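You operate a simulated robot arm through the tools that you are given. There is no shell and no other tool. Be economical: measure what you need, move in short steps, check, and stop when the job is done.

You run a simulated two-armed robot. Do the job below in one go: nothing can be reset, and whatever is moved stays where it is left.

TASK
Pick up the hand roller with one hand, pass it to the other hand and put it on the steel cabinet.

Only the result counts: the job must be done as asked and must still hold three seconds after the hand-in. Knocking over, shifting, dropping, spilling or breaking anything else fails it.

THE ROBOT
Two 7-joint arms with three-finger grippers on one trunk, on a base that drives. Base frame: it is fixed to the floor where the robot stands at the start and does not move with it; the origin is under the middle of the robot, x ahead of it, y to its left, z up; the surface under the hand at the start is at about z = 854. Units: mm, degrees, N and s.
The left shoulder is at the start at [70, 146, 1162], the right one opposite. With the tool pointing down near the work surface each hand reaches from about 300 to 680 mm from the robot's upright axis, wherever it stands, measured 20 degrees to its own side. Places, roughly: steel cabinet [1400, -500, 1500]. Payload 2.2 kg a hand.
Tool frame (each hand has its own): the origin (TCP) lies between the finger pads and is the grasp point; the fingertips stand 28 mm ahead of it; z points along the fingers, y is the line along which they close. Largest opening 102 mm; the body of the gripper starts 71 mm behind the TCP.
Orientation is told as [roll, pitch, yaw] about the base's x, y, z axes, in that order, counted from this pose: with the fingers straight down and closing along the base's y, the tool's x points along the base's -x, its y along +y and its z along -z.

THE INTERFACE
- The arms move only by the tool drive_tool. It takes "left_targets", "right_targets" or both (then of equal length, played together; a hand with none holds still); each is a list of rows, each an object of numbers (a shift or turn left out is 0, a gripper value left out holds the last): "dx", "dy", "dz": the shift along the tool's x, y, z in mm; "ax", "ay", "az": the turn, a rotation vector about the tool's x, y, z in degrees; "gripper": the opening, from 0 (shut) to 1 (fully open). In form: [{"dx": .., "dy": .., "dz": .., "ax": .., "ay": .., "az": .., "gripper": ..}, ...]. A call has 1 to 10 rows; each row shifts and turns the commanded pose from where the row before left it, along the tool's axes as they then stand. Each row takes 0.2 s and may step no farther than 50 mm and 8.6 degrees from the row before; otherwise, or with a gripper value out of range, the whole call is refused. Where a pose cannot be reached the arm comes as near as it can. A force on the tool above 40 N (or 10 N above the force at the start of the call, whichever is more), or a blocked arm, ends the call early, and 0.2 s more pass. The fingers move at their own pace and stop on an object; they squeeze with about 28 N. The grip force told is the motor's: it shows also when the fingers shut on nothing. Time passes only in rows, and 0.2 s behind the last, so rows that do not move let the fingers close. It gives the time, the measured TCP pose, the force on the tool (base axes), the opening and the grip force at its end, in the units of the frame above (readings bear some noise), with the torque about the TCP (base axes, N m) and any sound that the robot's microphone picked up, and new pictures: "views" is both (left out), scene, wrist or none (wrist: the cameras of the hands that moved).
- Cameras (640 x 400 px; columns grow to the right, rows downward): "scene" is now at [128.9, -44.1, 1392]; the picture's right is [-0.48, -0.87, 0.00], its down [-0.49, 0.27, -0.83] and it looks along [0.73, -0.40, -0.56] (base axes); focal length 248 px, centre (320, 200). "left" rides on the left gripper at [72, 38, -86] in its tool frame; the picture's right is [-0.46, 0.89, 0.00], its down [-0.60, -0.32, -0.73] and it looks along [-0.65, -0.34, 0.68] (tool axes); focal length 256 px, centre (320, 200). "right" rides on the right gripper at [69, 44, -86] in its tool frame; the picture's right is [-0.53, 0.85, 0.00], its down [-0.58, -0.36, -0.73] and it looks along [-0.62, -0.39, 0.68] (tool axes); focal length 256 px, centre (320, 200). There is no depth. A picture from a camera that has moved, and an enlarged one, comes with that camera's place and axes in the base frame and with its lens.
- lift_body(by): slides the trunk up (or, below 0, down) by that many mm; the arms and the scene camera ride with it, the base frame stays. It gives what a move gives, with no picture.
- roll_base(legs): drives the robot by 1 to 6 legs, each [ahead, left, turn to the left] in mm, mm and degrees, along the robot's own axes; the way and the turn of a leg run together, so that a leg with both is an arc; at most 1500 mm and 180 degrees a leg. The arms and the cameras ride along, it lands a little off, and it stops where it bumps. It gives what a move gives, and a new picture of the scene camera.
- pan_tilt(pan, tilt): turns the head with the scene camera to pan (to the left, within 86 degrees either way) and tilt (down, from -29 to 69), counted from straight ahead of the robot. It gives what a move gives, and a new picture of the scene camera.
- enlarge(camera, box): a new picture of the part [left, top, right, bottom] of that camera's present view, enlarged. No time passes.
- finish_job(): hands the job in; it is judged then, once.

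Work in short steps. Places have to be worked out from the pictures, the camera data and where the tool is seen: move nearer, look again, correct. Check each grasp and each placing, and mend what went wrong. You have 120 turns and 260 pictures in all, those below and enlarged ones among them. Open the grippers and draw the arms clear of the work before you hand the job in, unless the task says otherwise; then end with one line.

The tools are called after "Emit:" as name(argument=value, ...) on one line, values as JSON. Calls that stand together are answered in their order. drive_tool: Moves the arms, as the interface text tells. Its arguments: {"type":"object","properties":{"left_targets":{"type":"array"},"right_targets":{"type":"array"},"views":{"type":"string","enum":["both","scene","wrist","none"]}},"required":[]} The other tools are called the same way: lift_body (by) slides the trunk up or down; roll_base (legs) drives the base; pan_tilt (pan, tilt) turns the head that bears the scene camera; enlarge (camera, box) takes an enlarged picture of a part of a camera's view; finish_job () hands the job in.

At the start:

```text
clock: 0.0
left_tcp_pos: [476.4, 6.6, 1182.1]
left_ee_rot: [0.0, 0.0, 0.1]
left_ft_force: [0.3, -0.3, 0.5]
left_moment: [0.01, 0.01, -0.01]
left_opening: 102.1
left_gripper_force: 0.1
right_tcp_pos: [359.6, -384.2, 1128.6]
right_ee_rot: [0.1, 0.0, 0.0]
right_ft_force: [-0.3, 1.0, -0.6]
right_moment: [-0.01, 0.0, -0.02]
right_opening: 102.0
right_gripper_force: 0.2
trunk travel left (down, up): [-700.0, 240.0]
robot x, y, heading: [2.3, -2.1, -0.0]
head pan, tilt: [-29.0, 33.9]
```

scene: 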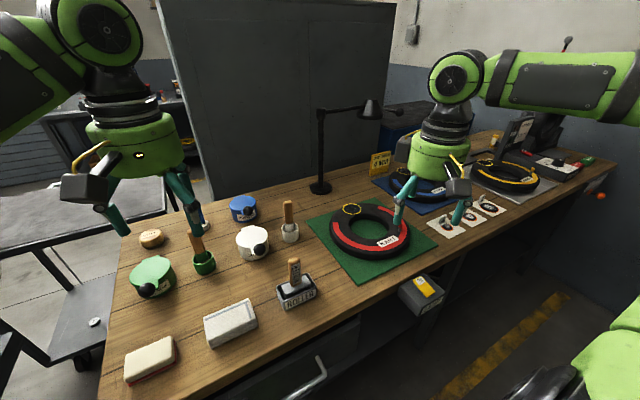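
right: 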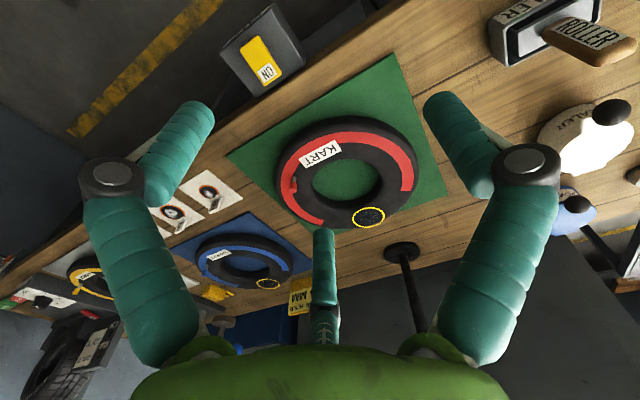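
left: 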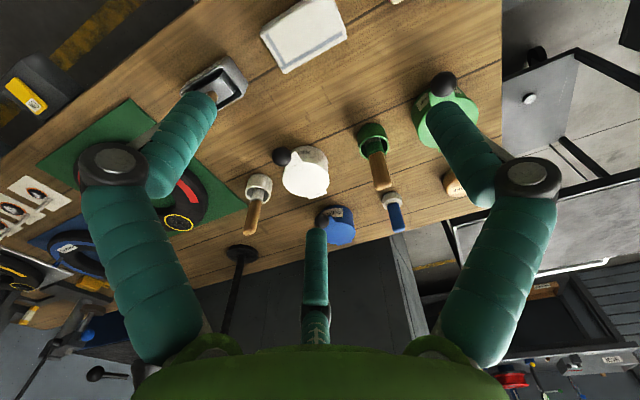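

I'll look closer at the thing labelled "roller" on the bench and at the far side where the cabinet stands.

Emit:
enlarge(camera="scene", box=[220, 190, 380, 320])

Emit:
enlarge(camera="right", box=[440, 0, 640, 125])

Emit:
pan_tilt(pan=-20, tilt=0)

```text
3.08 times, centred on (300, 255) of scene
camera zoom: at [128.9, -44.1, 1392.0], right [-0.48, -0.87, 0.0], down [-0.49, 0.27, -0.83], along [0.73, -0.4, -0.56], focal length 764 px, centre (382, 31)
```

zoom: 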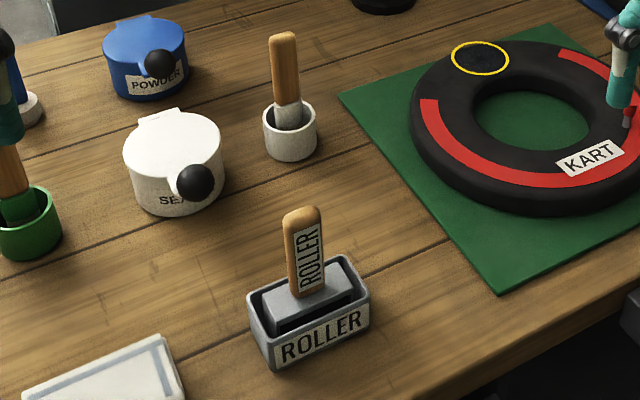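

```text
3.20 times, centred on (540, 62) of right
camera zoom: at [290.3, -339.4, 1217.5], right [0.53, 0.85, 0.0], down [0.58, -0.36, 0.73], along [0.62, -0.39, -0.68], focal length 819 px, centre (-384, 640)
```

zoom: 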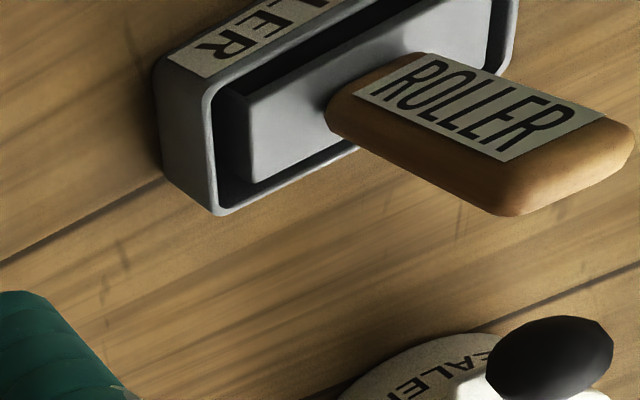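

```text
clock: 1.0
left_tcp_pos: [476.9, 7.0, 1182.7]
left_ee_rot: [-0.1, 0.0, 0.0]
left_ft_force: [0.2, -0.2, 0.2]
left_moment: [0.0, -0.02, 0.0]
left_opening: 101.9
left_gripper_force: 0.0
right_tcp_pos: [359.4, -384.1, 1130.6]
right_ee_rot: [0.0, 0.0, 0.1]
right_ft_force: [0.0, 0.1, -0.1]
right_moment: [0.0, -0.02, 0.01]
right_opening: 101.9
right_gripper_force: 0.0
trunk travel left (down, up): [-700.0, 240.0]
robot x, y, heading: [-0.9, 4.6, 0.0]
head pan, tilt: [-20.0, 0.0]
camera scene: at [135.9, -32.0, 1446.3], right [-0.34, -0.94, 0.0], down [0.0, 0.0, -1.0], along [0.94, -0.34, 0.0], focal length 248 px, centre (320, 200)
```

scene: 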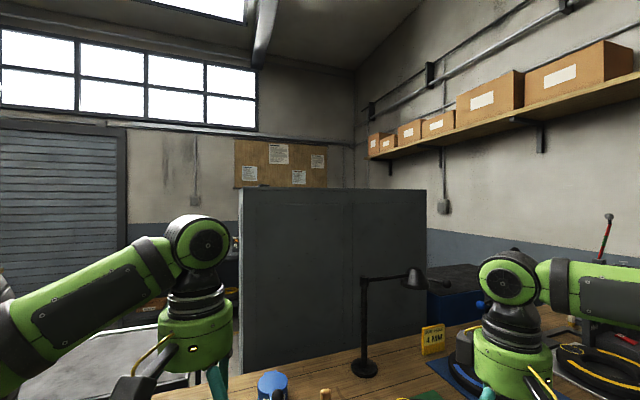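

The hand roller stands in its holder with a wooden handle up; the cabinet is the grey block behind the bench. I raise the trunk to look at the cabinet's top and the floor around.

Emit:
lift_body(by=240)

Emit:
pan_tilt(pan=-20, tilt=20)

Emit:
pan_tilt(pan=45, tilt=35)

```text
clock: 3.5
left_tcp_pos: [476.9, 6.4, 1421.4]
left_ee_rot: [-0.1, 0.0, 0.1]
left_ft_force: [-0.5, -0.4, -0.3]
left_moment: [0.01, 0.03, -0.01]
left_opening: 102.2
left_gripper_force: 0.0
right_tcp_pos: [359.5, -383.7, 1370.0]
right_ee_rot: [0.0, 0.0, -0.1]
right_ft_force: [0.4, -0.7, 0.1]
right_moment: [-0.02, 0.01, 0.02]
right_opening: 102.2
right_gripper_force: 0.2
trunk travel left (down, up): [-940.0, 0.0]
robot x, y, heading: [-1.6, 0.8, -0.0]
head pan, tilt: [-20.0, 0.0]
```

```text
clock: 4.3
left_tcp_pos: [478.1, 6.6, 1422.0]
left_ee_rot: [0.1, -0.1, 0.1]
left_ft_force: [-0.2, -0.1, 0.3]
left_moment: [0.02, -0.03, -0.01]
left_opening: 102.0
left_gripper_force: 0.0
right_tcp_pos: [360.1, -383.3, 1369.9]
right_ee_rot: [0.1, -0.1, 0.0]
right_ft_force: [0.3, 0.1, 0.3]
right_moment: [-0.05, -0.01, 0.0]
right_opening: 102.1
right_gripper_force: 0.1
trunk travel left (down, up): [-940.0, 0.0]
robot x, y, heading: [-0.7, -0.4, 0.4]
head pan, tilt: [-20.0, 20.0]
camera scene: at [138.9, -33.1, 1654.2], right [-0.34, -0.94, 0.0], down [-0.32, 0.12, -0.94], along [0.88, -0.32, -0.34], focal length 248 px, centre (320, 200)
```

scene: 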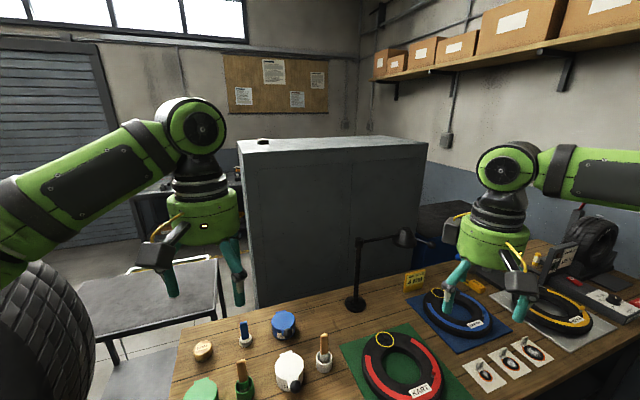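

```text
clock: 5.7
left_tcp_pos: [477.2, 6.9, 1422.5]
left_ee_rot: [0.0, 0.0, 0.1]
left_ft_force: [0.0, -0.3, -0.2]
left_moment: [-0.01, 0.01, 0.01]
left_opening: 101.9
left_gripper_force: 0.0
right_tcp_pos: [358.3, -383.1, 1369.9]
right_ee_rot: [0.0, 0.0, 0.0]
right_ft_force: [-0.2, -1.2, 0.4]
right_moment: [-0.02, 0.0, 0.01]
right_opening: 101.6
right_gripper_force: 0.1
trunk travel left (down, up): [-940.0, 0.0]
robot x, y, heading: [3.1, -1.9, -0.2]
head pan, tilt: [45.0, 35.0]
camera scene: at [113.7, 61.0, 1630.3], right [0.71, -0.71, 0.0], down [-0.41, -0.41, -0.82], along [0.58, 0.58, -0.57], focal length 248 px, centre (320, 200)
```

scene: 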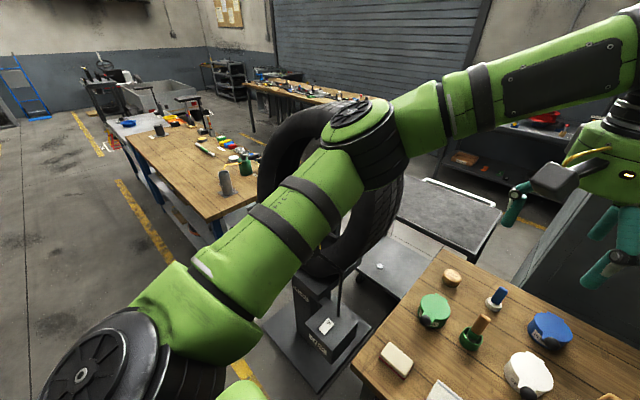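

The cabinet top spans roughly x 1170–1630, y -1000 to -80, out of reach over the bench perhaps. I look at the floor around the left end of bench.

Emit:
pan_tilt(pan=12, tilt=35)

Emit:
pan_tilt(pan=0, tilt=69)

Emit:
pan_tilt(pan=80, tilt=40)

Emit:
pan_tilt(pan=-60, tilt=30)

```text
clock: 6.7
left_tcp_pos: [476.9, 6.1, 1421.6]
left_ee_rot: [0.0, 0.0, 0.1]
left_ft_force: [-0.3, -0.9, 0.6]
left_moment: [0.0, 0.02, -0.01]
left_opening: 102.0
left_gripper_force: 0.1
right_tcp_pos: [359.5, -384.1, 1369.3]
right_ee_rot: [0.0, 0.0, 0.0]
right_ft_force: [-0.3, 1.0, 0.2]
right_moment: [0.0, 0.01, -0.01]
right_opening: 102.2
right_gripper_force: 0.0
trunk travel left (down, up): [-940.0, 0.0]
robot x, y, heading: [0.7, -0.3, 0.0]
head pan, tilt: [12.0, 35.0]
camera scene: at [137.4, 17.2, 1630.3], right [0.21, -0.98, 0.0], down [-0.56, -0.12, -0.82], along [0.8, 0.17, -0.57], focal length 248 px, centre (320, 200)
```

scene: 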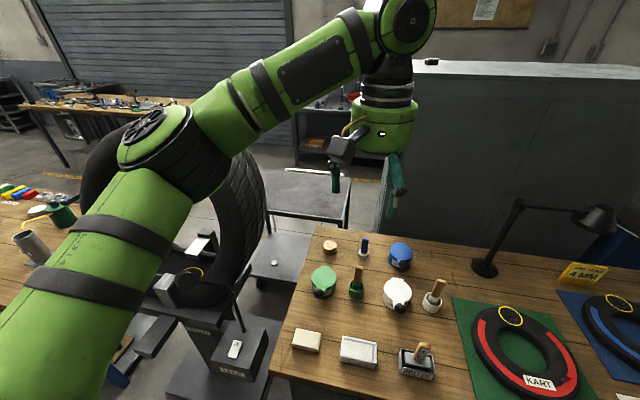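

```text
clock: 7.7
left_tcp_pos: [477.5, 7.0, 1422.1]
left_ee_rot: [0.0, 0.1, 0.1]
left_ft_force: [0.3, -0.1, 0.1]
left_moment: [0.03, 0.02, 0.01]
left_opening: 102.0
left_gripper_force: 0.1
right_tcp_pos: [359.4, -384.8, 1370.0]
right_ee_rot: [0.0, 0.0, 0.0]
right_ft_force: [-0.2, 0.9, 0.0]
right_moment: [0.01, 0.02, -0.01]
right_opening: 102.2
right_gripper_force: 0.2
trunk travel left (down, up): [-940.0, 0.0]
robot x, y, heading: [0.0, 1.1, -0.1]
head pan, tilt: [0.0, 68.8]
camera scene: at [107.3, -1.2, 1586.6], right [0.0, -1.0, 0.0], down [-0.93, 0.0, -0.36], along [0.36, 0.0, -0.93], focal length 248 px, centre (320, 200)
```

scene: 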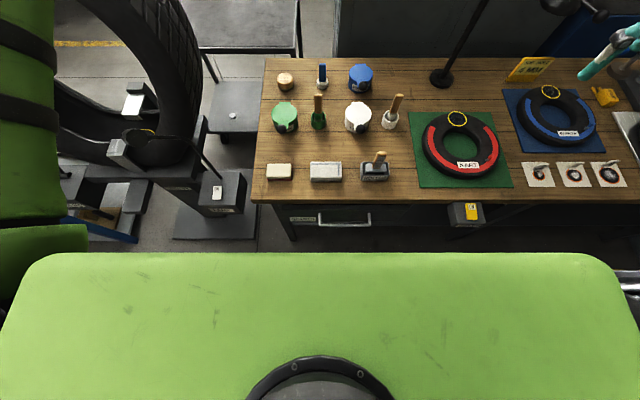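

```text
clock: 9.2
left_tcp_pos: [475.7, 7.1, 1421.7]
left_ee_rot: [-0.1, 0.0, 0.1]
left_ft_force: [-0.4, -0.2, 0.4]
left_moment: [-0.02, 0.0, 0.0]
left_opening: 101.9
left_gripper_force: 0.1
right_tcp_pos: [359.8, -383.6, 1369.9]
right_ee_rot: [0.1, 0.0, -0.1]
right_ft_force: [0.6, 0.5, 0.0]
right_moment: [0.01, 0.0, 0.01]
right_opening: 102.0
right_gripper_force: 0.0
trunk travel left (down, up): [-940.0, 0.0]
robot x, y, heading: [-1.2, -2.5, 0.1]
head pan, tilt: [80.0, 40.0]
camera scene: at [66.2, 82.5, 1622.7], right [0.98, -0.17, 0.0], down [-0.11, -0.63, -0.77], along [0.13, 0.75, -0.64], focal length 248 px, centre (320, 200)
```

scene: 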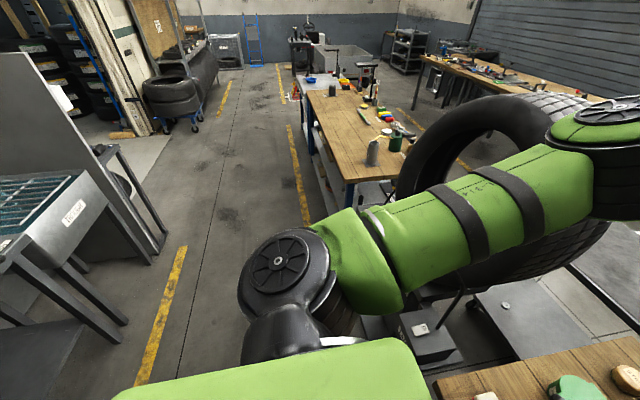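

```text
clock: 11.4
left_tcp_pos: [476.5, 7.1, 1421.9]
left_ee_rot: [0.0, 0.0, 0.1]
left_ft_force: [0.9, 0.3, -0.3]
left_moment: [0.01, 0.05, 0.0]
left_opening: 102.1
left_gripper_force: 0.1
right_tcp_pos: [360.0, -383.1, 1369.1]
right_ee_rot: [-0.1, 0.0, 0.1]
right_ft_force: [0.3, 0.1, 0.5]
right_moment: [-0.01, -0.01, 0.01]
right_opening: 101.9
right_gripper_force: 0.0
trunk travel left (down, up): [-940.0, 0.0]
robot x, y, heading: [-0.3, -3.3, -0.1]
head pan, tilt: [-60.0, 30.0]
camera scene: at [96.6, -79.5, 1638.0], right [-0.87, -0.5, 0.0], down [-0.25, 0.43, -0.87], along [0.43, -0.75, -0.5], focal length 248 px, centre (320, 200)
```

scene: 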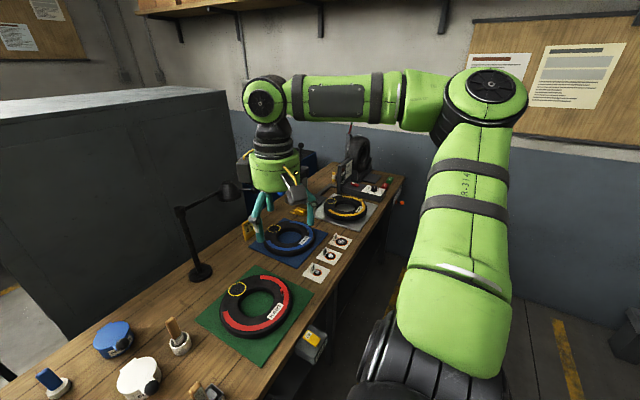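

The floor behind the cabinet (x ~1700–3000) appears free, reachable by driving round. First the roller: I lower the trunk and look at it steeply.

Emit:
lift_body(by=-240)

Emit:
pan_tilt(pan=-20, tilt=50)

Emit:
enlarge(camera="scene", box=[240, 120, 400, 220])

```text
clock: 13.9
left_tcp_pos: [476.6, 7.9, 1180.8]
left_ee_rot: [0.0, 0.0, 0.1]
left_ft_force: [-0.6, -0.3, 0.3]
left_moment: [-0.04, 0.03, -0.01]
left_opening: 101.8
left_gripper_force: 0.1
right_tcp_pos: [360.0, -383.5, 1130.8]
right_ee_rot: [0.0, -0.1, -0.1]
right_ft_force: [-0.1, 0.3, 0.2]
right_moment: [0.01, -0.02, -0.03]
right_opening: 102.1
right_gripper_force: 0.1
trunk travel left (down, up): [-700.0, 240.0]
robot x, y, heading: [-3.2, -0.8, 0.2]
head pan, tilt: [-60.0, 30.0]
```

```text
clock: 15.0
left_tcp_pos: [477.2, 6.9, 1180.9]
left_ee_rot: [-0.1, 0.0, 0.1]
left_ft_force: [-0.3, 0.0, 0.1]
left_moment: [0.03, 0.01, -0.02]
left_opening: 101.9
left_gripper_force: 0.0
right_tcp_pos: [360.1, -383.8, 1130.8]
right_ee_rot: [0.0, 0.0, 0.0]
right_ft_force: [-0.2, -0.7, -0.1]
right_moment: [-0.01, 0.01, 0.02]
right_opening: 101.7
right_gripper_force: 0.1
trunk travel left (down, up): [-700.0, 240.0]
robot x, y, heading: [1.8, -1.4, -0.0]
head pan, tilt: [-20.0, 50.0]
camera scene: at [123.6, -27.6, 1368.6], right [-0.34, -0.94, 0.0], down [-0.72, 0.26, -0.64], along [0.6, -0.22, -0.77], focal length 248 px, centre (320, 200)
```

scene: 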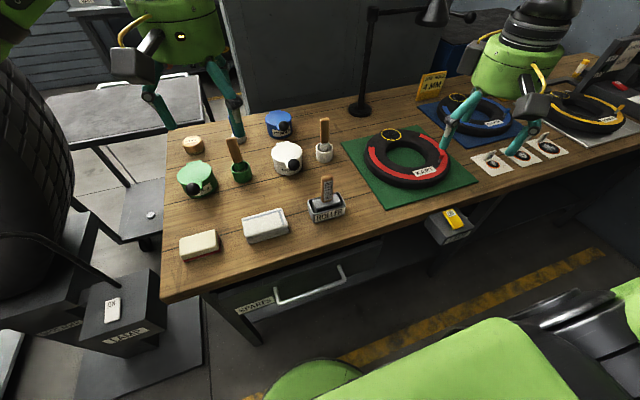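

```text
4.00 times, centred on (320, 170) of scene
camera zoom: at [123.6, -27.6, 1368.6], right [-0.34, -0.94, 0.0], down [-0.72, 0.26, -0.64], along [0.6, -0.22, -0.77], focal length 993 px, centre (320, 320)
```

zoom: 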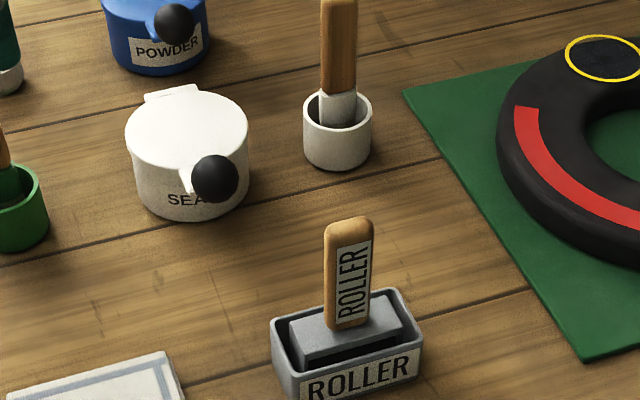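

I judge the roller's handle at about [482, -176], top z ≈ 985, with its head lengthwise along y. I bring the right hand above it and draw the left hand aside a bit.

Emit:
drive_tool(right_targets=[{"dx": -22, "dy": 40}, {"dx": -22, "dy": 40}, {"dx": -22, "dy": 40}, {"dx": -22, "dy": 40}, {"dx": -22, "dy": 40}, {"dx": -10, "dy": 8, "dz": 20}], left_targets=[{"dy": 30}, {"dy": 30}, {"dy": 30}, {"dy": 20}, {}, {}])

```text
clock: 16.4
left_tcp_pos: [477.8, 116.3, 1180.9]
left_ee_rot: [0.0, 0.1, 0.0]
left_ft_force: [0.4, -0.4, 0.8]
left_moment: [0.01, 0.01, 0.01]
left_opening: 102.0
left_gripper_force: 0.0
right_tcp_pos: [479.8, -176.0, 1109.0]
right_ee_rot: [0.2, 0.0, -0.1]
right_ft_force: [-0.1, -0.3, 0.3]
right_moment: [0.03, -0.01, -0.01]
right_opening: 102.0
right_gripper_force: 0.1
trunk travel left (down, up): [-700.0, 240.0]
robot x, y, heading: [-1.2, -0.9, 0.3]
head pan, tilt: [-20.0, 50.0]
camera scene: at [124.6, -28.6, 1368.4], right [-0.34, -0.94, 0.0], down [-0.72, 0.26, -0.64], along [0.6, -0.22, -0.77], focal length 248 px, centre (320, 200)
camera right: at [411.1, -132.1, 1197.3], right [0.53, 0.84, 0.0], down [0.58, -0.37, 0.73], along [0.62, -0.39, -0.68], focal length 256 px, centre (320, 200)
camera left: at [404.8, 154.3, 1267.9], right [0.46, 0.89, 0.0], down [0.61, -0.32, 0.73], along [0.65, -0.34, -0.68], focal length 256 px, centre (320, 200)
```

scene: 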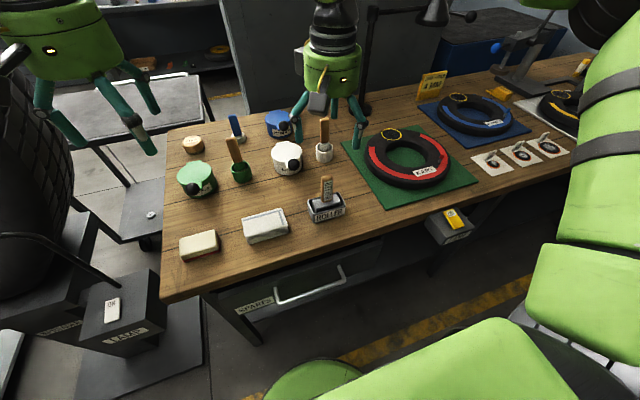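
right: 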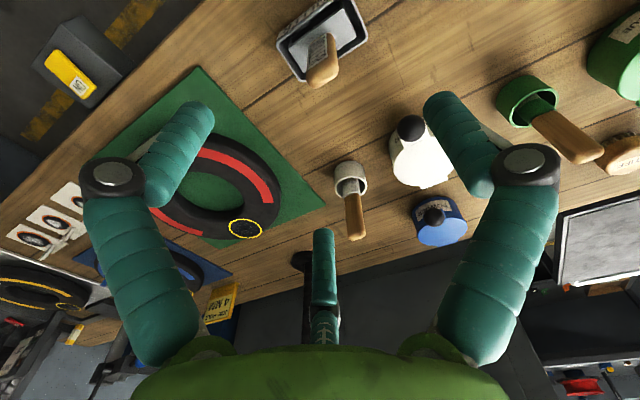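
left: 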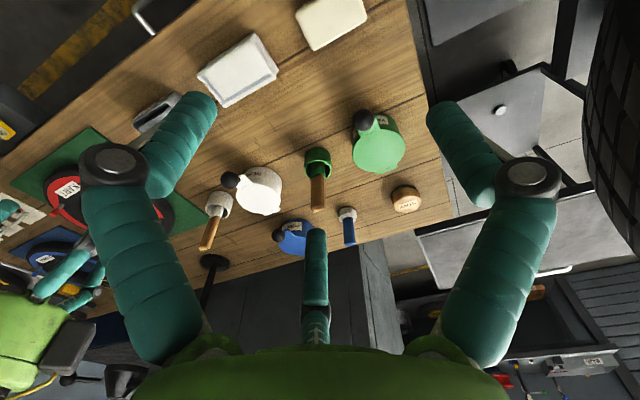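

The handle shows in the wrist view, but I want to understand the gripper's visible shape before closing in. I enlarge the hand.

Emit:
enlarge(camera="scene", box=[270, 0, 400, 160])

Emit:
enlarge(camera="right", box=[220, 0, 420, 125])

```text
2.50 times, centred on (335, 80) of scene
camera zoom: at [124.6, -28.6, 1368.4], right [-0.34, -0.94, 0.0], down [-0.72, 0.26, -0.64], along [0.6, -0.22, -0.77], focal length 620 px, centre (282, 500)
```

zoom: 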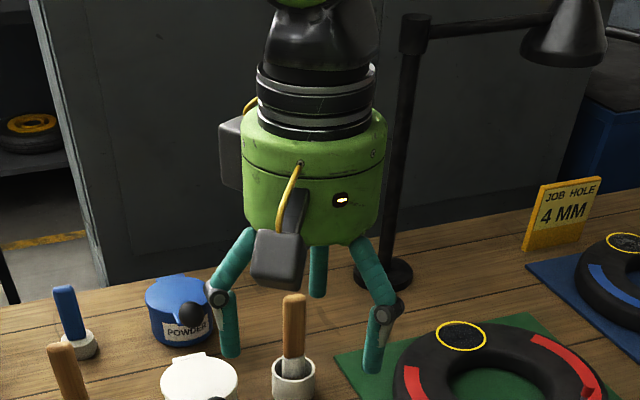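

```text
3.20 times, centred on (320, 62) of right
camera zoom: at [411.1, -132.1, 1197.3], right [0.53, 0.84, 0.0], down [0.58, -0.37, 0.73], along [0.62, -0.39, -0.68], focal length 819 px, centre (320, 640)
```

zoom: 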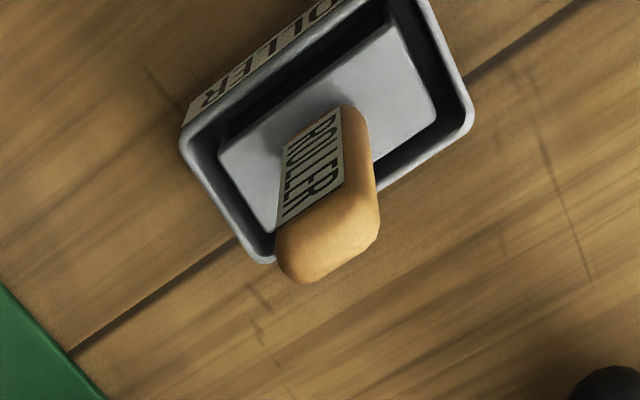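

The handle is at about [482, -172], top ≈985, holder aligned with the axes. I descend vertically to TCP z ≈1010 first and check.

Emit:
drive_tool(right_targets=[{"dx": -2, "dy": 3, "dz": 40}, {"dz": 40}, {"dz": 19}, {}])

Emit:
enlarge(camera="scene", box=[250, 100, 410, 230])

```text
clock: 17.4
left_tcp_pos: [477.6, 117.5, 1182.1]
left_ee_rot: [-0.1, 0.0, 0.1]
left_ft_force: [0.6, -0.6, -0.2]
left_moment: [-0.01, -0.01, 0.03]
left_opening: 102.0
left_gripper_force: 0.1
right_tcp_pos: [482.4, -172.3, 1008.5]
right_ee_rot: [-0.1, 0.0, 0.1]
right_ft_force: [-0.6, -0.4, 0.1]
right_moment: [-0.02, 0.01, 0.01]
right_opening: 101.7
right_gripper_force: 0.0
trunk travel left (down, up): [-700.0, 240.0]
robot x, y, heading: [-1.1, -1.5, -0.1]
head pan, tilt: [-20.0, 50.0]
camera scene: at [123.8, -27.6, 1368.5], right [-0.34, -0.94, 0.0], down [-0.72, 0.26, -0.64], along [0.6, -0.22, -0.77], focal length 248 px, centre (320, 200)
camera right: at [412.5, -129.0, 1097.1], right [0.53, 0.85, 0.0], down [0.58, -0.36, 0.73], along [0.62, -0.39, -0.68], focal length 256 px, centre (320, 200)
```

scene: 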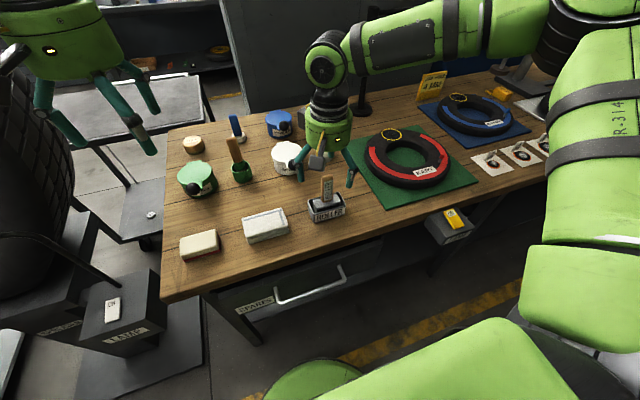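
right: 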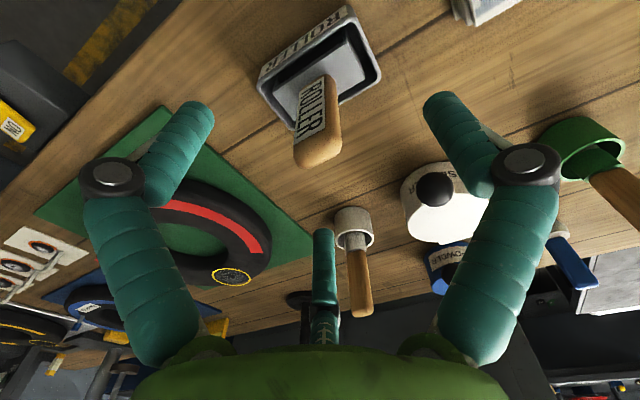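

```text
3.08 times, centred on (330, 165) of scene
camera zoom: at [123.8, -27.6, 1368.5], right [-0.34, -0.94, 0.0], down [-0.72, 0.26, -0.64], along [0.6, -0.22, -0.77], focal length 764 px, centre (289, 308)
```

zoom: 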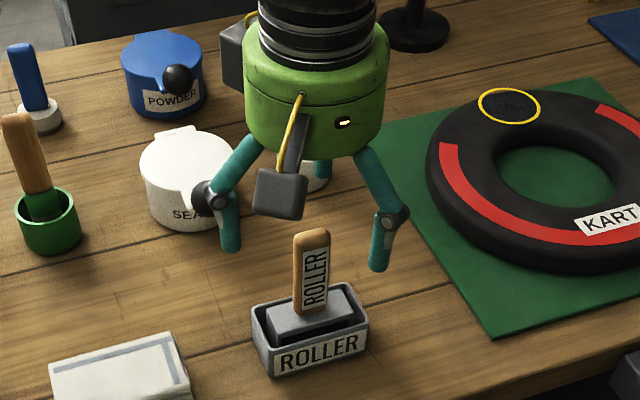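

The handle top projects to [482,-174, 984], right under the hand. I go down another 29 mm and close.

Emit:
drive_tool(right_targets=[{"dy": -1, "dz": 15}, {"dz": 14}, {}, {"gripper": 0}, {"gripper": 0}, {"gripper": 0}])

```text
clock: 18.8
left_tcp_pos: [477.5, 117.3, 1180.6]
left_ee_rot: [0.0, 0.1, 0.2]
left_ft_force: [0.4, -0.2, 0.2]
left_moment: [-0.02, 0.0, -0.01]
left_opening: 101.9
left_gripper_force: 0.0
right_tcp_pos: [481.2, -174.1, 981.0]
right_ee_rot: [0.0, 0.0, 0.0]
right_ft_force: [-1.3, 0.3, 1.1]
right_moment: [0.18, 0.04, 0.02]
right_opening: 18.4
right_gripper_force: 27.9
trunk travel left (down, up): [-700.0, 240.0]
robot x, y, heading: [-1.7, 0.4, -0.2]
head pan, tilt: [-20.0, 50.0]
camera scene: at [123.3, -27.3, 1368.6], right [-0.34, -0.94, 0.0], down [-0.72, 0.26, -0.64], along [0.6, -0.22, -0.77], focal length 248 px, centre (320, 200)
camera right: at [412.8, -129.5, 1069.1], right [0.53, 0.85, 0.0], down [0.58, -0.36, 0.73], along [0.62, -0.39, -0.68], focal length 256 px, centre (320, 200)
```

scene: 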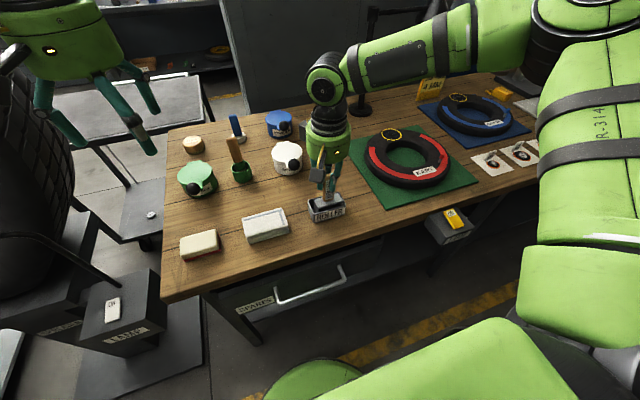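
right: 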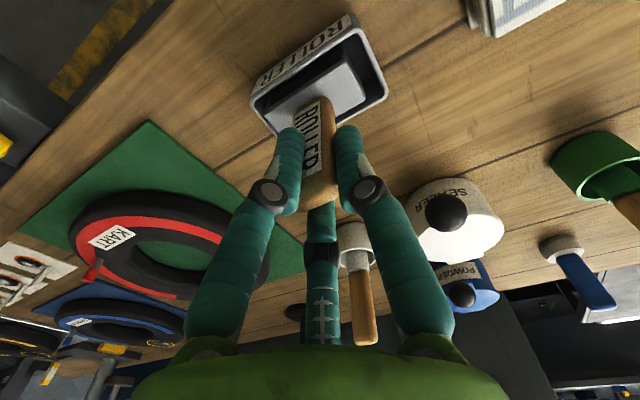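

Gripped at 18 mm with full force. I lift straight up slowly out of the holder.

Emit:
drive_tool(right_targets=[{"dz": -10}, {"dz": -15}, {"dz": -20}, {"dz": -25}, {"dz": -30}, {"dz": -30}])

Emit:
enlarge(camera="scene", box=[250, 60, 410, 230])

```text
clock: 20.2
left_tcp_pos: [476.4, 117.8, 1181.5]
left_ee_rot: [0.0, -0.1, 0.1]
left_ft_force: [-1.2, 0.1, 0.4]
left_moment: [-0.01, -0.01, -0.02]
left_opening: 101.9
left_gripper_force: 0.0
right_tcp_pos: [480.9, -174.3, 1111.9]
right_ee_rot: [0.0, 0.0, 0.0]
right_ft_force: [0.2, -0.2, -1.6]
right_moment: [-0.02, -0.02, 0.04]
right_opening: 18.3
right_gripper_force: 28.4
trunk travel left (down, up): [-700.0, 240.0]
robot x, y, heading: [2.6, 2.0, 0.1]
head pan, tilt: [-20.0, 50.0]
camera scene: at [123.6, -27.4, 1368.5], right [-0.34, -0.94, 0.0], down [-0.72, 0.26, -0.64], along [0.6, -0.22, -0.77], focal length 248 px, centre (320, 200)
camera right: at [412.1, -130.3, 1199.0], right [0.53, 0.85, 0.0], down [0.58, -0.36, 0.73], along [0.62, -0.39, -0.68], focal length 256 px, centre (320, 200)
```

scene: 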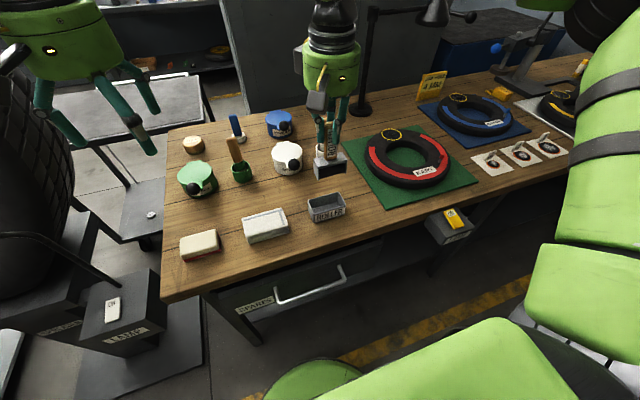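
right: 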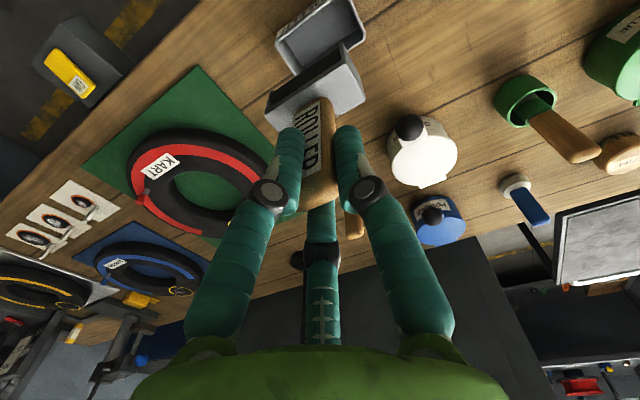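

```text
2.35 times, centred on (330, 145) of scene
camera zoom: at [123.6, -27.4, 1368.5], right [-0.34, -0.94, 0.0], down [-0.72, 0.26, -0.64], along [0.6, -0.22, -0.77], focal length 584 px, centre (296, 329)
```

zoom: 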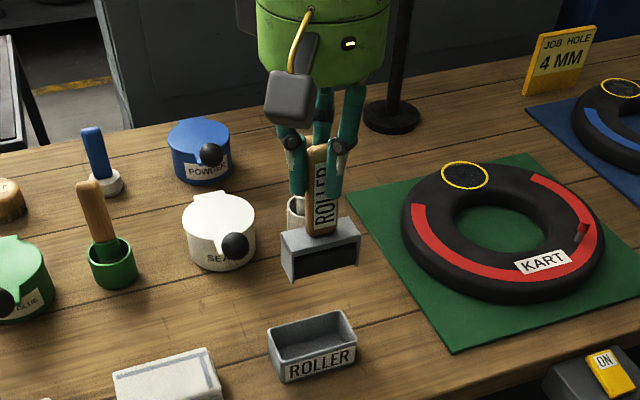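

The roller is out and the holder stayed put. I move the right hand up and turn it 90° about the vertical so that the head's long side comes along x.

Emit:
drive_tool(right_targets=[{"dz": -25}, {"dz": -25}, {"dz": -20}, {"dz": -20}, {"az": -8.5}, {"az": -8.5}, {"az": -8.5}, {"az": -8.5}, {"az": -8.5}, {"az": -2.5}], views="none")

Emit:
drive_tool(right_targets=[{"az": -8.5}, {"az": -8.5}, {"az": -8.5}, {"az": -8.5}, {"az": -8.5}, {"az": -2.5}, {}], views="scene")

```text
clock: 22.4
left_tcp_pos: [477.0, 117.7, 1181.8]
left_ee_rot: [0.0, 0.0, 0.2]
left_ft_force: [0.6, 1.5, 0.4]
left_moment: [-0.01, -0.02, -0.04]
left_opening: 102.0
left_gripper_force: 0.1
right_tcp_pos: [482.4, -176.2, 1201.7]
right_ee_rot: [0.0, -0.1, 45.1]
right_ft_force: [-0.9, 0.9, -1.4]
right_moment: [0.0, 0.03, -0.02]
right_opening: 18.5
right_gripper_force: 27.7
trunk travel left (down, up): [-700.0, 240.0]
robot x, y, heading: [-0.9, 4.3, -0.1]
head pan, tilt: [-20.0, 50.0]
```

```text
clock: 24.0
left_tcp_pos: [476.8, 117.8, 1180.7]
left_ee_rot: [0.1, -0.1, 0.1]
left_ft_force: [-0.3, -0.1, 0.0]
left_moment: [0.0, -0.02, -0.01]
left_opening: 101.9
left_gripper_force: 0.1
right_tcp_pos: [480.7, -175.2, 1202.0]
right_ee_rot: [-0.1, -0.2, 89.8]
right_ft_force: [0.4, -0.3, -1.7]
right_moment: [-0.01, 0.02, 0.0]
right_opening: 18.3
right_gripper_force: 28.4
trunk travel left (down, up): [-700.0, 240.0]
robot x, y, heading: [2.3, -1.8, -0.3]
head pan, tilt: [-20.0, 50.0]
camera scene: at [123.9, -27.6, 1368.5], right [-0.34, -0.94, 0.0], down [-0.72, 0.26, -0.64], along [0.6, -0.22, -0.77], focal length 248 px, centre (320, 200)
```

scene: 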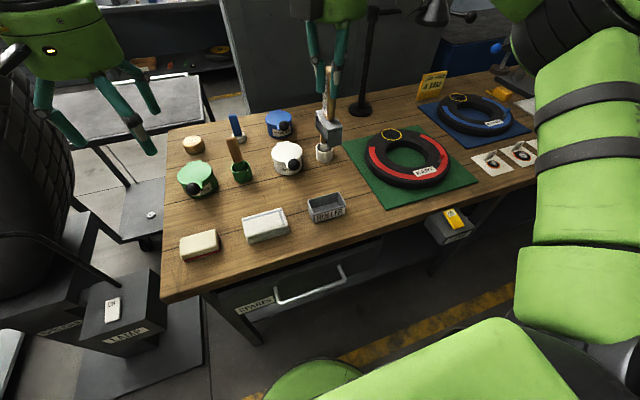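

Yaw reached. Now I tilt the tool toward +y in steps, TCP fixed, so that the handle comes to lie level.

Emit:
drive_tool(right_targets=[{"ay": -8.5}, {"ay": -8.5}, {"ay": -8.5}, {"ay": -8.5}, {"ay": -8.5}, {"ay": -2.5}], views="none")

Emit:
drive_tool(right_targets=[{"ay": -8.5}, {"ay": -8.5}, {"ay": -8.5}, {"ay": -8.5}, {"ay": -8.5}, {"ay": -2.5}, {}])

```text
clock: 25.4
left_tcp_pos: [476.8, 117.4, 1181.1]
left_ee_rot: [0.0, 0.0, 0.2]
left_ft_force: [-0.9, 0.2, -0.6]
left_moment: [-0.03, 0.01, -0.01]
left_opening: 101.7
left_gripper_force: 0.1
right_tcp_pos: [482.0, -172.9, 1201.4]
right_ee_rot: [0.0, -45.1, 90.0]
right_ft_force: [-0.6, -0.3, -1.6]
right_moment: [-0.1, 0.0, 0.0]
right_opening: 18.8
right_gripper_force: 28.1
trunk travel left (down, up): [-700.0, 240.0]
robot x, y, heading: [-1.4, 3.3, 0.1]
head pan, tilt: [-20.0, 50.0]
```

```text
clock: 27.0
left_tcp_pos: [476.8, 117.7, 1181.2]
left_ee_rot: [0.0, 0.0, 0.1]
left_ft_force: [-0.5, 0.9, 0.8]
left_moment: [-0.04, 0.02, -0.02]
left_opening: 102.0
left_gripper_force: 0.0
right_tcp_pos: [476.2, -173.6, 1206.1]
right_ee_rot: [-0.3, -69.9, 90.0]
right_ft_force: [0.5, 1.0, -2.1]
right_moment: [-0.14, 0.04, 0.01]
right_opening: 18.4
right_gripper_force: 27.8
right hand out of reach, approached as far as the arm can: row 3, 4, 5
trunk travel left (down, up): [-700.0, 240.0]
robot x, y, heading: [-1.4, 5.0, -0.1]
head pan, tilt: [-20.0, 50.0]
camera scene: at [123.8, -27.5, 1368.5], right [-0.34, -0.94, 0.0], down [-0.72, 0.26, -0.64], along [0.6, -0.22, -0.77], focal length 248 px, centre (320, 200)
camera right: at [431.2, -276.7, 1172.3], right [-0.85, 0.19, 0.5], down [0.36, -0.49, 0.79], along [0.39, 0.85, 0.35], focal length 256 px, centre (320, 200)
```

scene: 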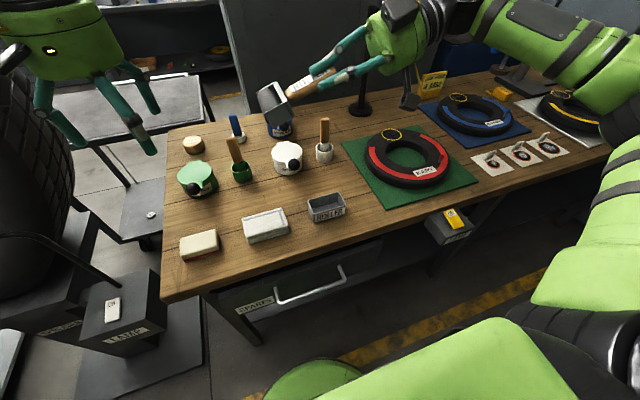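
right: 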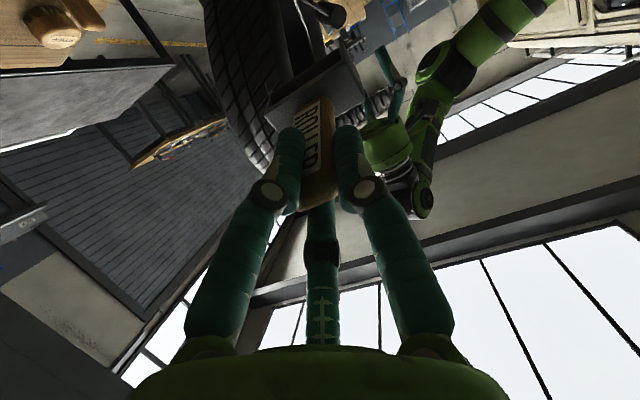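

The right hand reaches 70° tilt — good enough: the handle points to +y, 20° below level. I shift it 80 mm to the left, and turn the left hand (yaw -90) to receive it from above.

Emit:
drive_tool(right_targets=[{}, {}, {}, {}, {}, {}, {"dx": -9, "dz": 25}, {"dx": -9, "dz": 25}, {"dx": -9, "dz": 25}, {}], left_targets=[{"dz": -50, "dy": 10}, {"dz": -50, "dy": 10}, {"az": 8.5}, {"az": 8.5}, {"az": 8.5}, {"az": 8.5}, {"az": 8.5}, {"az": 8.5}, {"az": 8.5}, {"az": 8.5}], views="none")

Emit:
drive_tool(left_targets=[{"az": 8.5}, {"az": 8.5}, {"az": 5, "gripper": 0.6}, {"ay": -7}, {"ay": -7}, {"ay": -6}, {}])

```text
refused: row 1 steps farther than a row can; nothing moved
```

```text
clock: 28.6
left_tcp_pos: [477.3, 116.7, 1182.3]
left_ee_rot: [0.0, -20.1, -21.9]
left_ft_force: [-0.1, 0.7, 0.1]
left_moment: [0.02, 0.03, -0.01]
left_opening: 61.2
left_gripper_force: 0.1
right_tcp_pos: [475.1, -173.1, 1206.4]
right_ee_rot: [-0.2, -69.9, 90.0]
right_ft_force: [0.5, -0.9, -1.1]
right_moment: [-0.11, 0.05, 0.02]
right_opening: 18.3
right_gripper_force: 28.2
trunk travel left (down, up): [-700.0, 240.0]
robot x, y, heading: [-1.0, 0.5, -0.3]
head pan, tilt: [-20.0, 50.0]
camera scene: at [124.0, -27.8, 1368.5], right [-0.34, -0.94, 0.0], down [-0.72, 0.26, -0.64], along [0.6, -0.22, -0.77], focal length 248 px, centre (320, 200)
camera left: at [399.8, 188.6, 1237.8], right [0.74, 0.66, 0.16], down [0.18, -0.41, 0.89], along [0.65, -0.63, -0.42], focal length 256 px, centre (320, 200)
```

scene: 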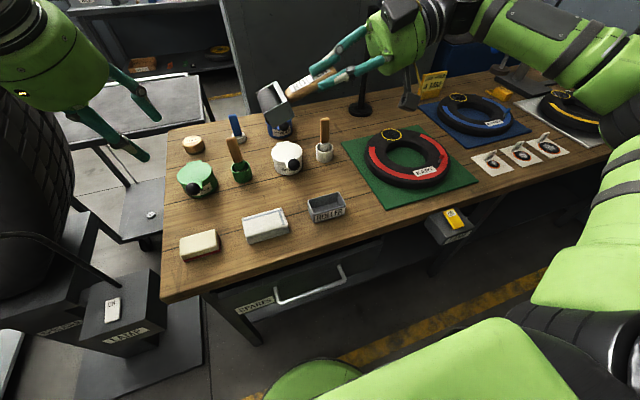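
left: 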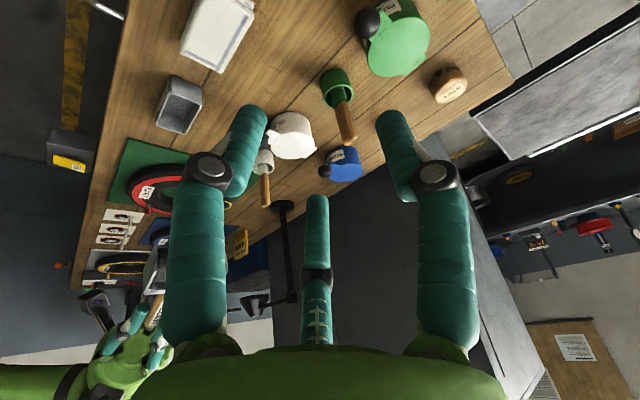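

The first call was refused (diagonal step too long); I undo the tilt, then finish the turn in proper order, and shift the right hand.

Emit:
drive_tool(right_targets=[{}, {}, {}, {}, {}, {}, {"dx": -9, "dz": 25}, {"dx": -9, "dz": 25}, {"dx": -9, "dz": 25}, {}], left_targets=[{"ay": 7, "dz": -30}, {"ay": 7, "dz": -30}, {"ay": 6, "dz": -30}, {"az": 8.5, "dz": -20}, {"az": 8.5}, {"az": 8.5}, {"az": 8.5}, {"az": 8.5}, {"az": 8.5}, {"az": 8.5}], views="none")

Emit:
drive_tool(left_targets=[{"az": 8.5}, {"ay": -7}, {"ay": -7}, {"ay": -6}, {}])

```text
clock: 30.8
left_tcp_pos: [458.8, 123.6, 1288.7]
left_ee_rot: [0.1, 0.1, -81.5]
left_ft_force: [0.6, 0.4, 0.3]
left_moment: [-0.01, -0.04, -0.02]
left_opening: 61.1
left_gripper_force: 0.1
right_tcp_pos: [460.9, -91.0, 1220.8]
right_ee_rot: [-0.5, -72.2, 90.1]
right_ft_force: [-0.1, 0.5, -1.7]
right_moment: [-0.12, 0.01, 0.01]
right_opening: 18.3
right_gripper_force: 28.0
right hand out of reach, approached as far as the arm can: row 7, 8
trunk travel left (down, up): [-700.0, 240.0]
robot x, y, heading: [-1.7, -2.0, -0.2]
head pan, tilt: [-20.0, 50.0]
```

```text
clock: 32.0
left_tcp_pos: [457.8, 123.7, 1288.4]
left_ee_rot: [0.0, -20.2, -89.8]
left_ft_force: [0.2, -0.1, -0.1]
left_moment: [0.03, -0.03, -0.03]
left_opening: 60.9
left_gripper_force: 0.0
right_tcp_pos: [461.9, -90.6, 1220.4]
right_ee_rot: [-0.6, -72.1, 90.0]
right_ft_force: [-0.4, 0.2, -1.3]
right_moment: [-0.09, 0.01, 0.0]
right_opening: 18.4
right_gripper_force: 28.8
trunk travel left (down, up): [-700.0, 240.0]
robot x, y, heading: [1.1, -0.6, 0.2]
head pan, tilt: [-20.0, 50.0]
camera scene: at [123.7, -27.9, 1368.5], right [-0.34, -0.94, 0.0], down [-0.72, 0.26, -0.64], along [0.6, -0.22, -0.77], focal length 248 px, centre (320, 200)
camera left: at [495.2, 222.1, 1345.5], right [0.89, -0.43, 0.16], down [-0.32, -0.32, 0.89], along [-0.34, -0.84, -0.42], focal length 256 px, centre (320, 200)
```

scene: 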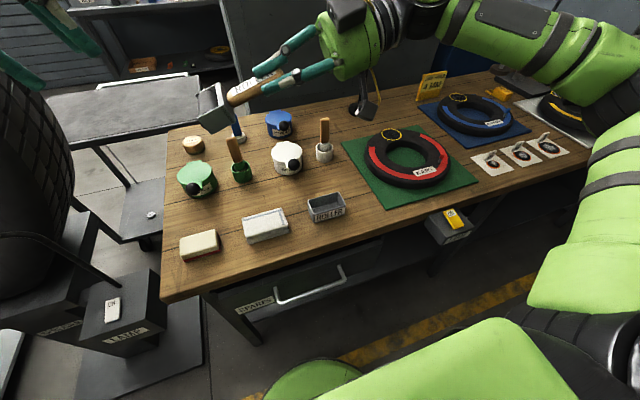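
left: 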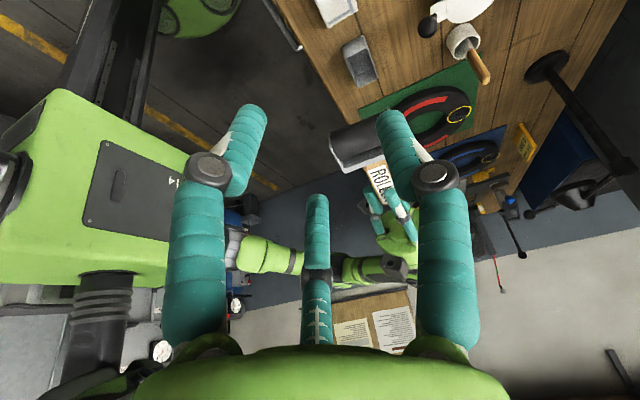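

Right holds the roller at [461,-91,1220] pointing left. I bring the left hand to a stand-off 90 mm above the handle's middle along its tool axis.

Emit:
drive_tool(left_targets=[{"dx": -43, "dz": 10, "dy": 1}, {"dx": -43, "dz": 10, "dy": 1}, {"dx": -43, "dz": 9, "dy": 1}, {}])

Emit:
pan_tilt(pan=0, tilt=25)

```text
clock: 33.0
left_tcp_pos: [465.0, -7.4, 1308.5]
left_ee_rot: [0.0, -20.2, -89.9]
left_ft_force: [-0.6, 0.0, 0.0]
left_moment: [-0.02, 0.05, -0.02]
left_opening: 61.2
left_gripper_force: 0.0
right_tcp_pos: [462.9, -88.4, 1220.4]
right_ee_rot: [-0.4, -72.0, 90.0]
right_ft_force: [0.4, 0.6, -1.2]
right_moment: [-0.11, 0.01, 0.03]
right_opening: 18.0
right_gripper_force: 27.8
trunk travel left (down, up): [-700.0, 240.0]
robot x, y, heading: [-0.4, -0.0, -0.1]
head pan, tilt: [-20.0, 50.0]
camera scene: at [124.3, -26.5, 1368.5], right [-0.34, -0.94, 0.0], down [-0.72, 0.26, -0.64], along [0.6, -0.22, -0.77], focal length 248 px, centre (320, 200)
camera left: at [501.2, 90.4, 1363.7], right [0.89, -0.43, 0.16], down [-0.32, -0.32, 0.89], along [-0.34, -0.84, -0.42], focal length 256 px, centre (320, 200)
```

scene: 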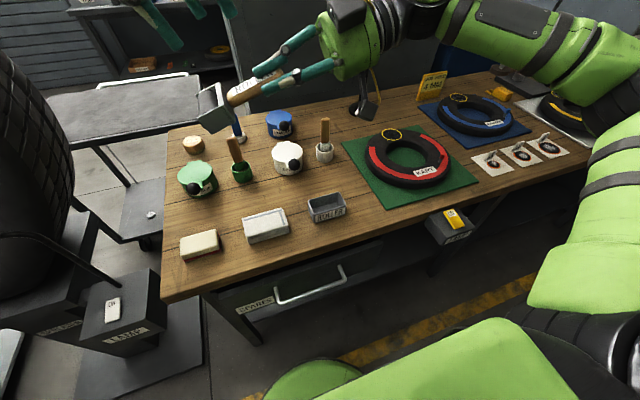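
left: 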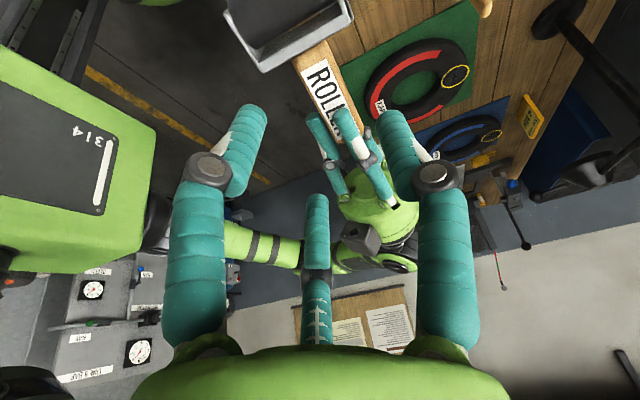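

```text
clock: 33.9
left_tcp_pos: [464.6, -7.6, 1307.0]
left_ee_rot: [0.0, -20.0, -89.8]
left_ft_force: [0.4, -0.4, 1.1]
left_moment: [0.02, -0.05, 0.0]
left_opening: 61.4
left_gripper_force: 0.1
right_tcp_pos: [462.1, -89.8, 1219.7]
right_ee_rot: [-0.5, -72.2, 90.0]
right_ft_force: [-0.3, 0.8, -1.5]
right_moment: [-0.1, 0.04, 0.01]
right_opening: 18.1
right_gripper_force: 27.9
trunk travel left (down, up): [-700.0, 240.0]
robot x, y, heading: [4.2, 0.9, 0.1]
head pan, tilt: [0.0, 25.0]
camera scene: at [143.5, -1.5, 1405.9], right [0.0, -1.0, 0.0], down [-0.42, 0.0, -0.91], along [0.91, 0.0, -0.42], focal length 248 px, centre (320, 200)
```

scene: 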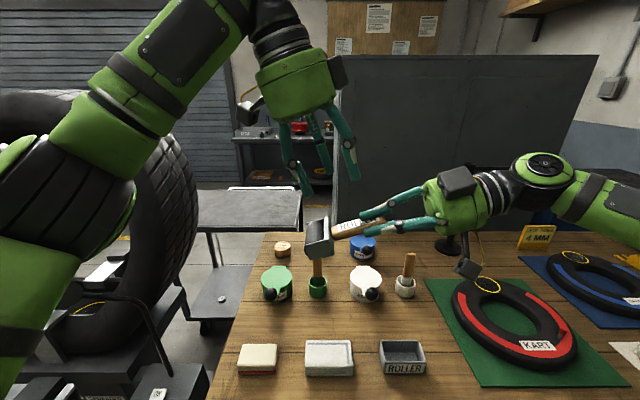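

I enlarge to verify the left hand lines up with the free middle of the handle.

Emit:
enlarge(camera="scene", box=[240, 90, 480, 270])

Emit:
enlarge(camera="left", box=[200, 0, 440, 220])

```text
2.22 times, centred on (360, 180) of scene
camera zoom: at [143.5, -1.5, 1405.9], right [0.0, -1.0, 0.0], down [-0.42, 0.0, -0.91], along [0.91, 0.0, -0.42], focal length 552 px, centre (231, 244)
```

zoom: 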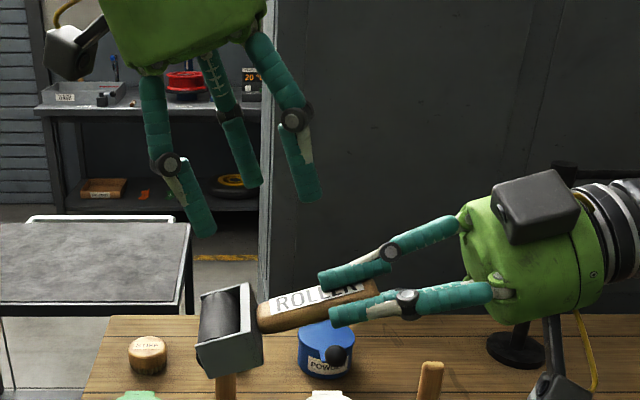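

```text
1.82 times, centred on (320, 110) of left
camera zoom: at [500.6, 89.3, 1364.0], right [0.89, -0.44, 0.16], down [-0.32, -0.32, 0.89], along [-0.34, -0.84, -0.42], focal length 465 px, centre (320, 364)
```

zoom: 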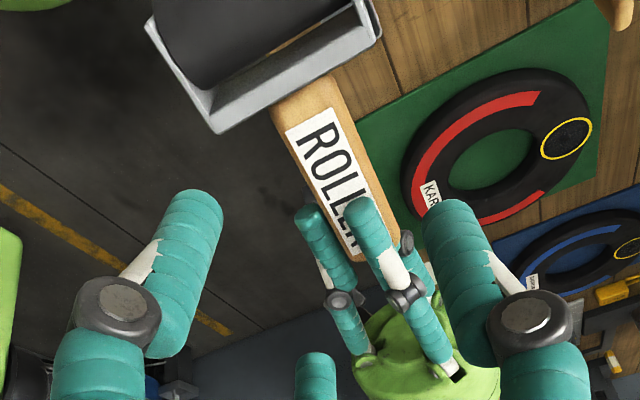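

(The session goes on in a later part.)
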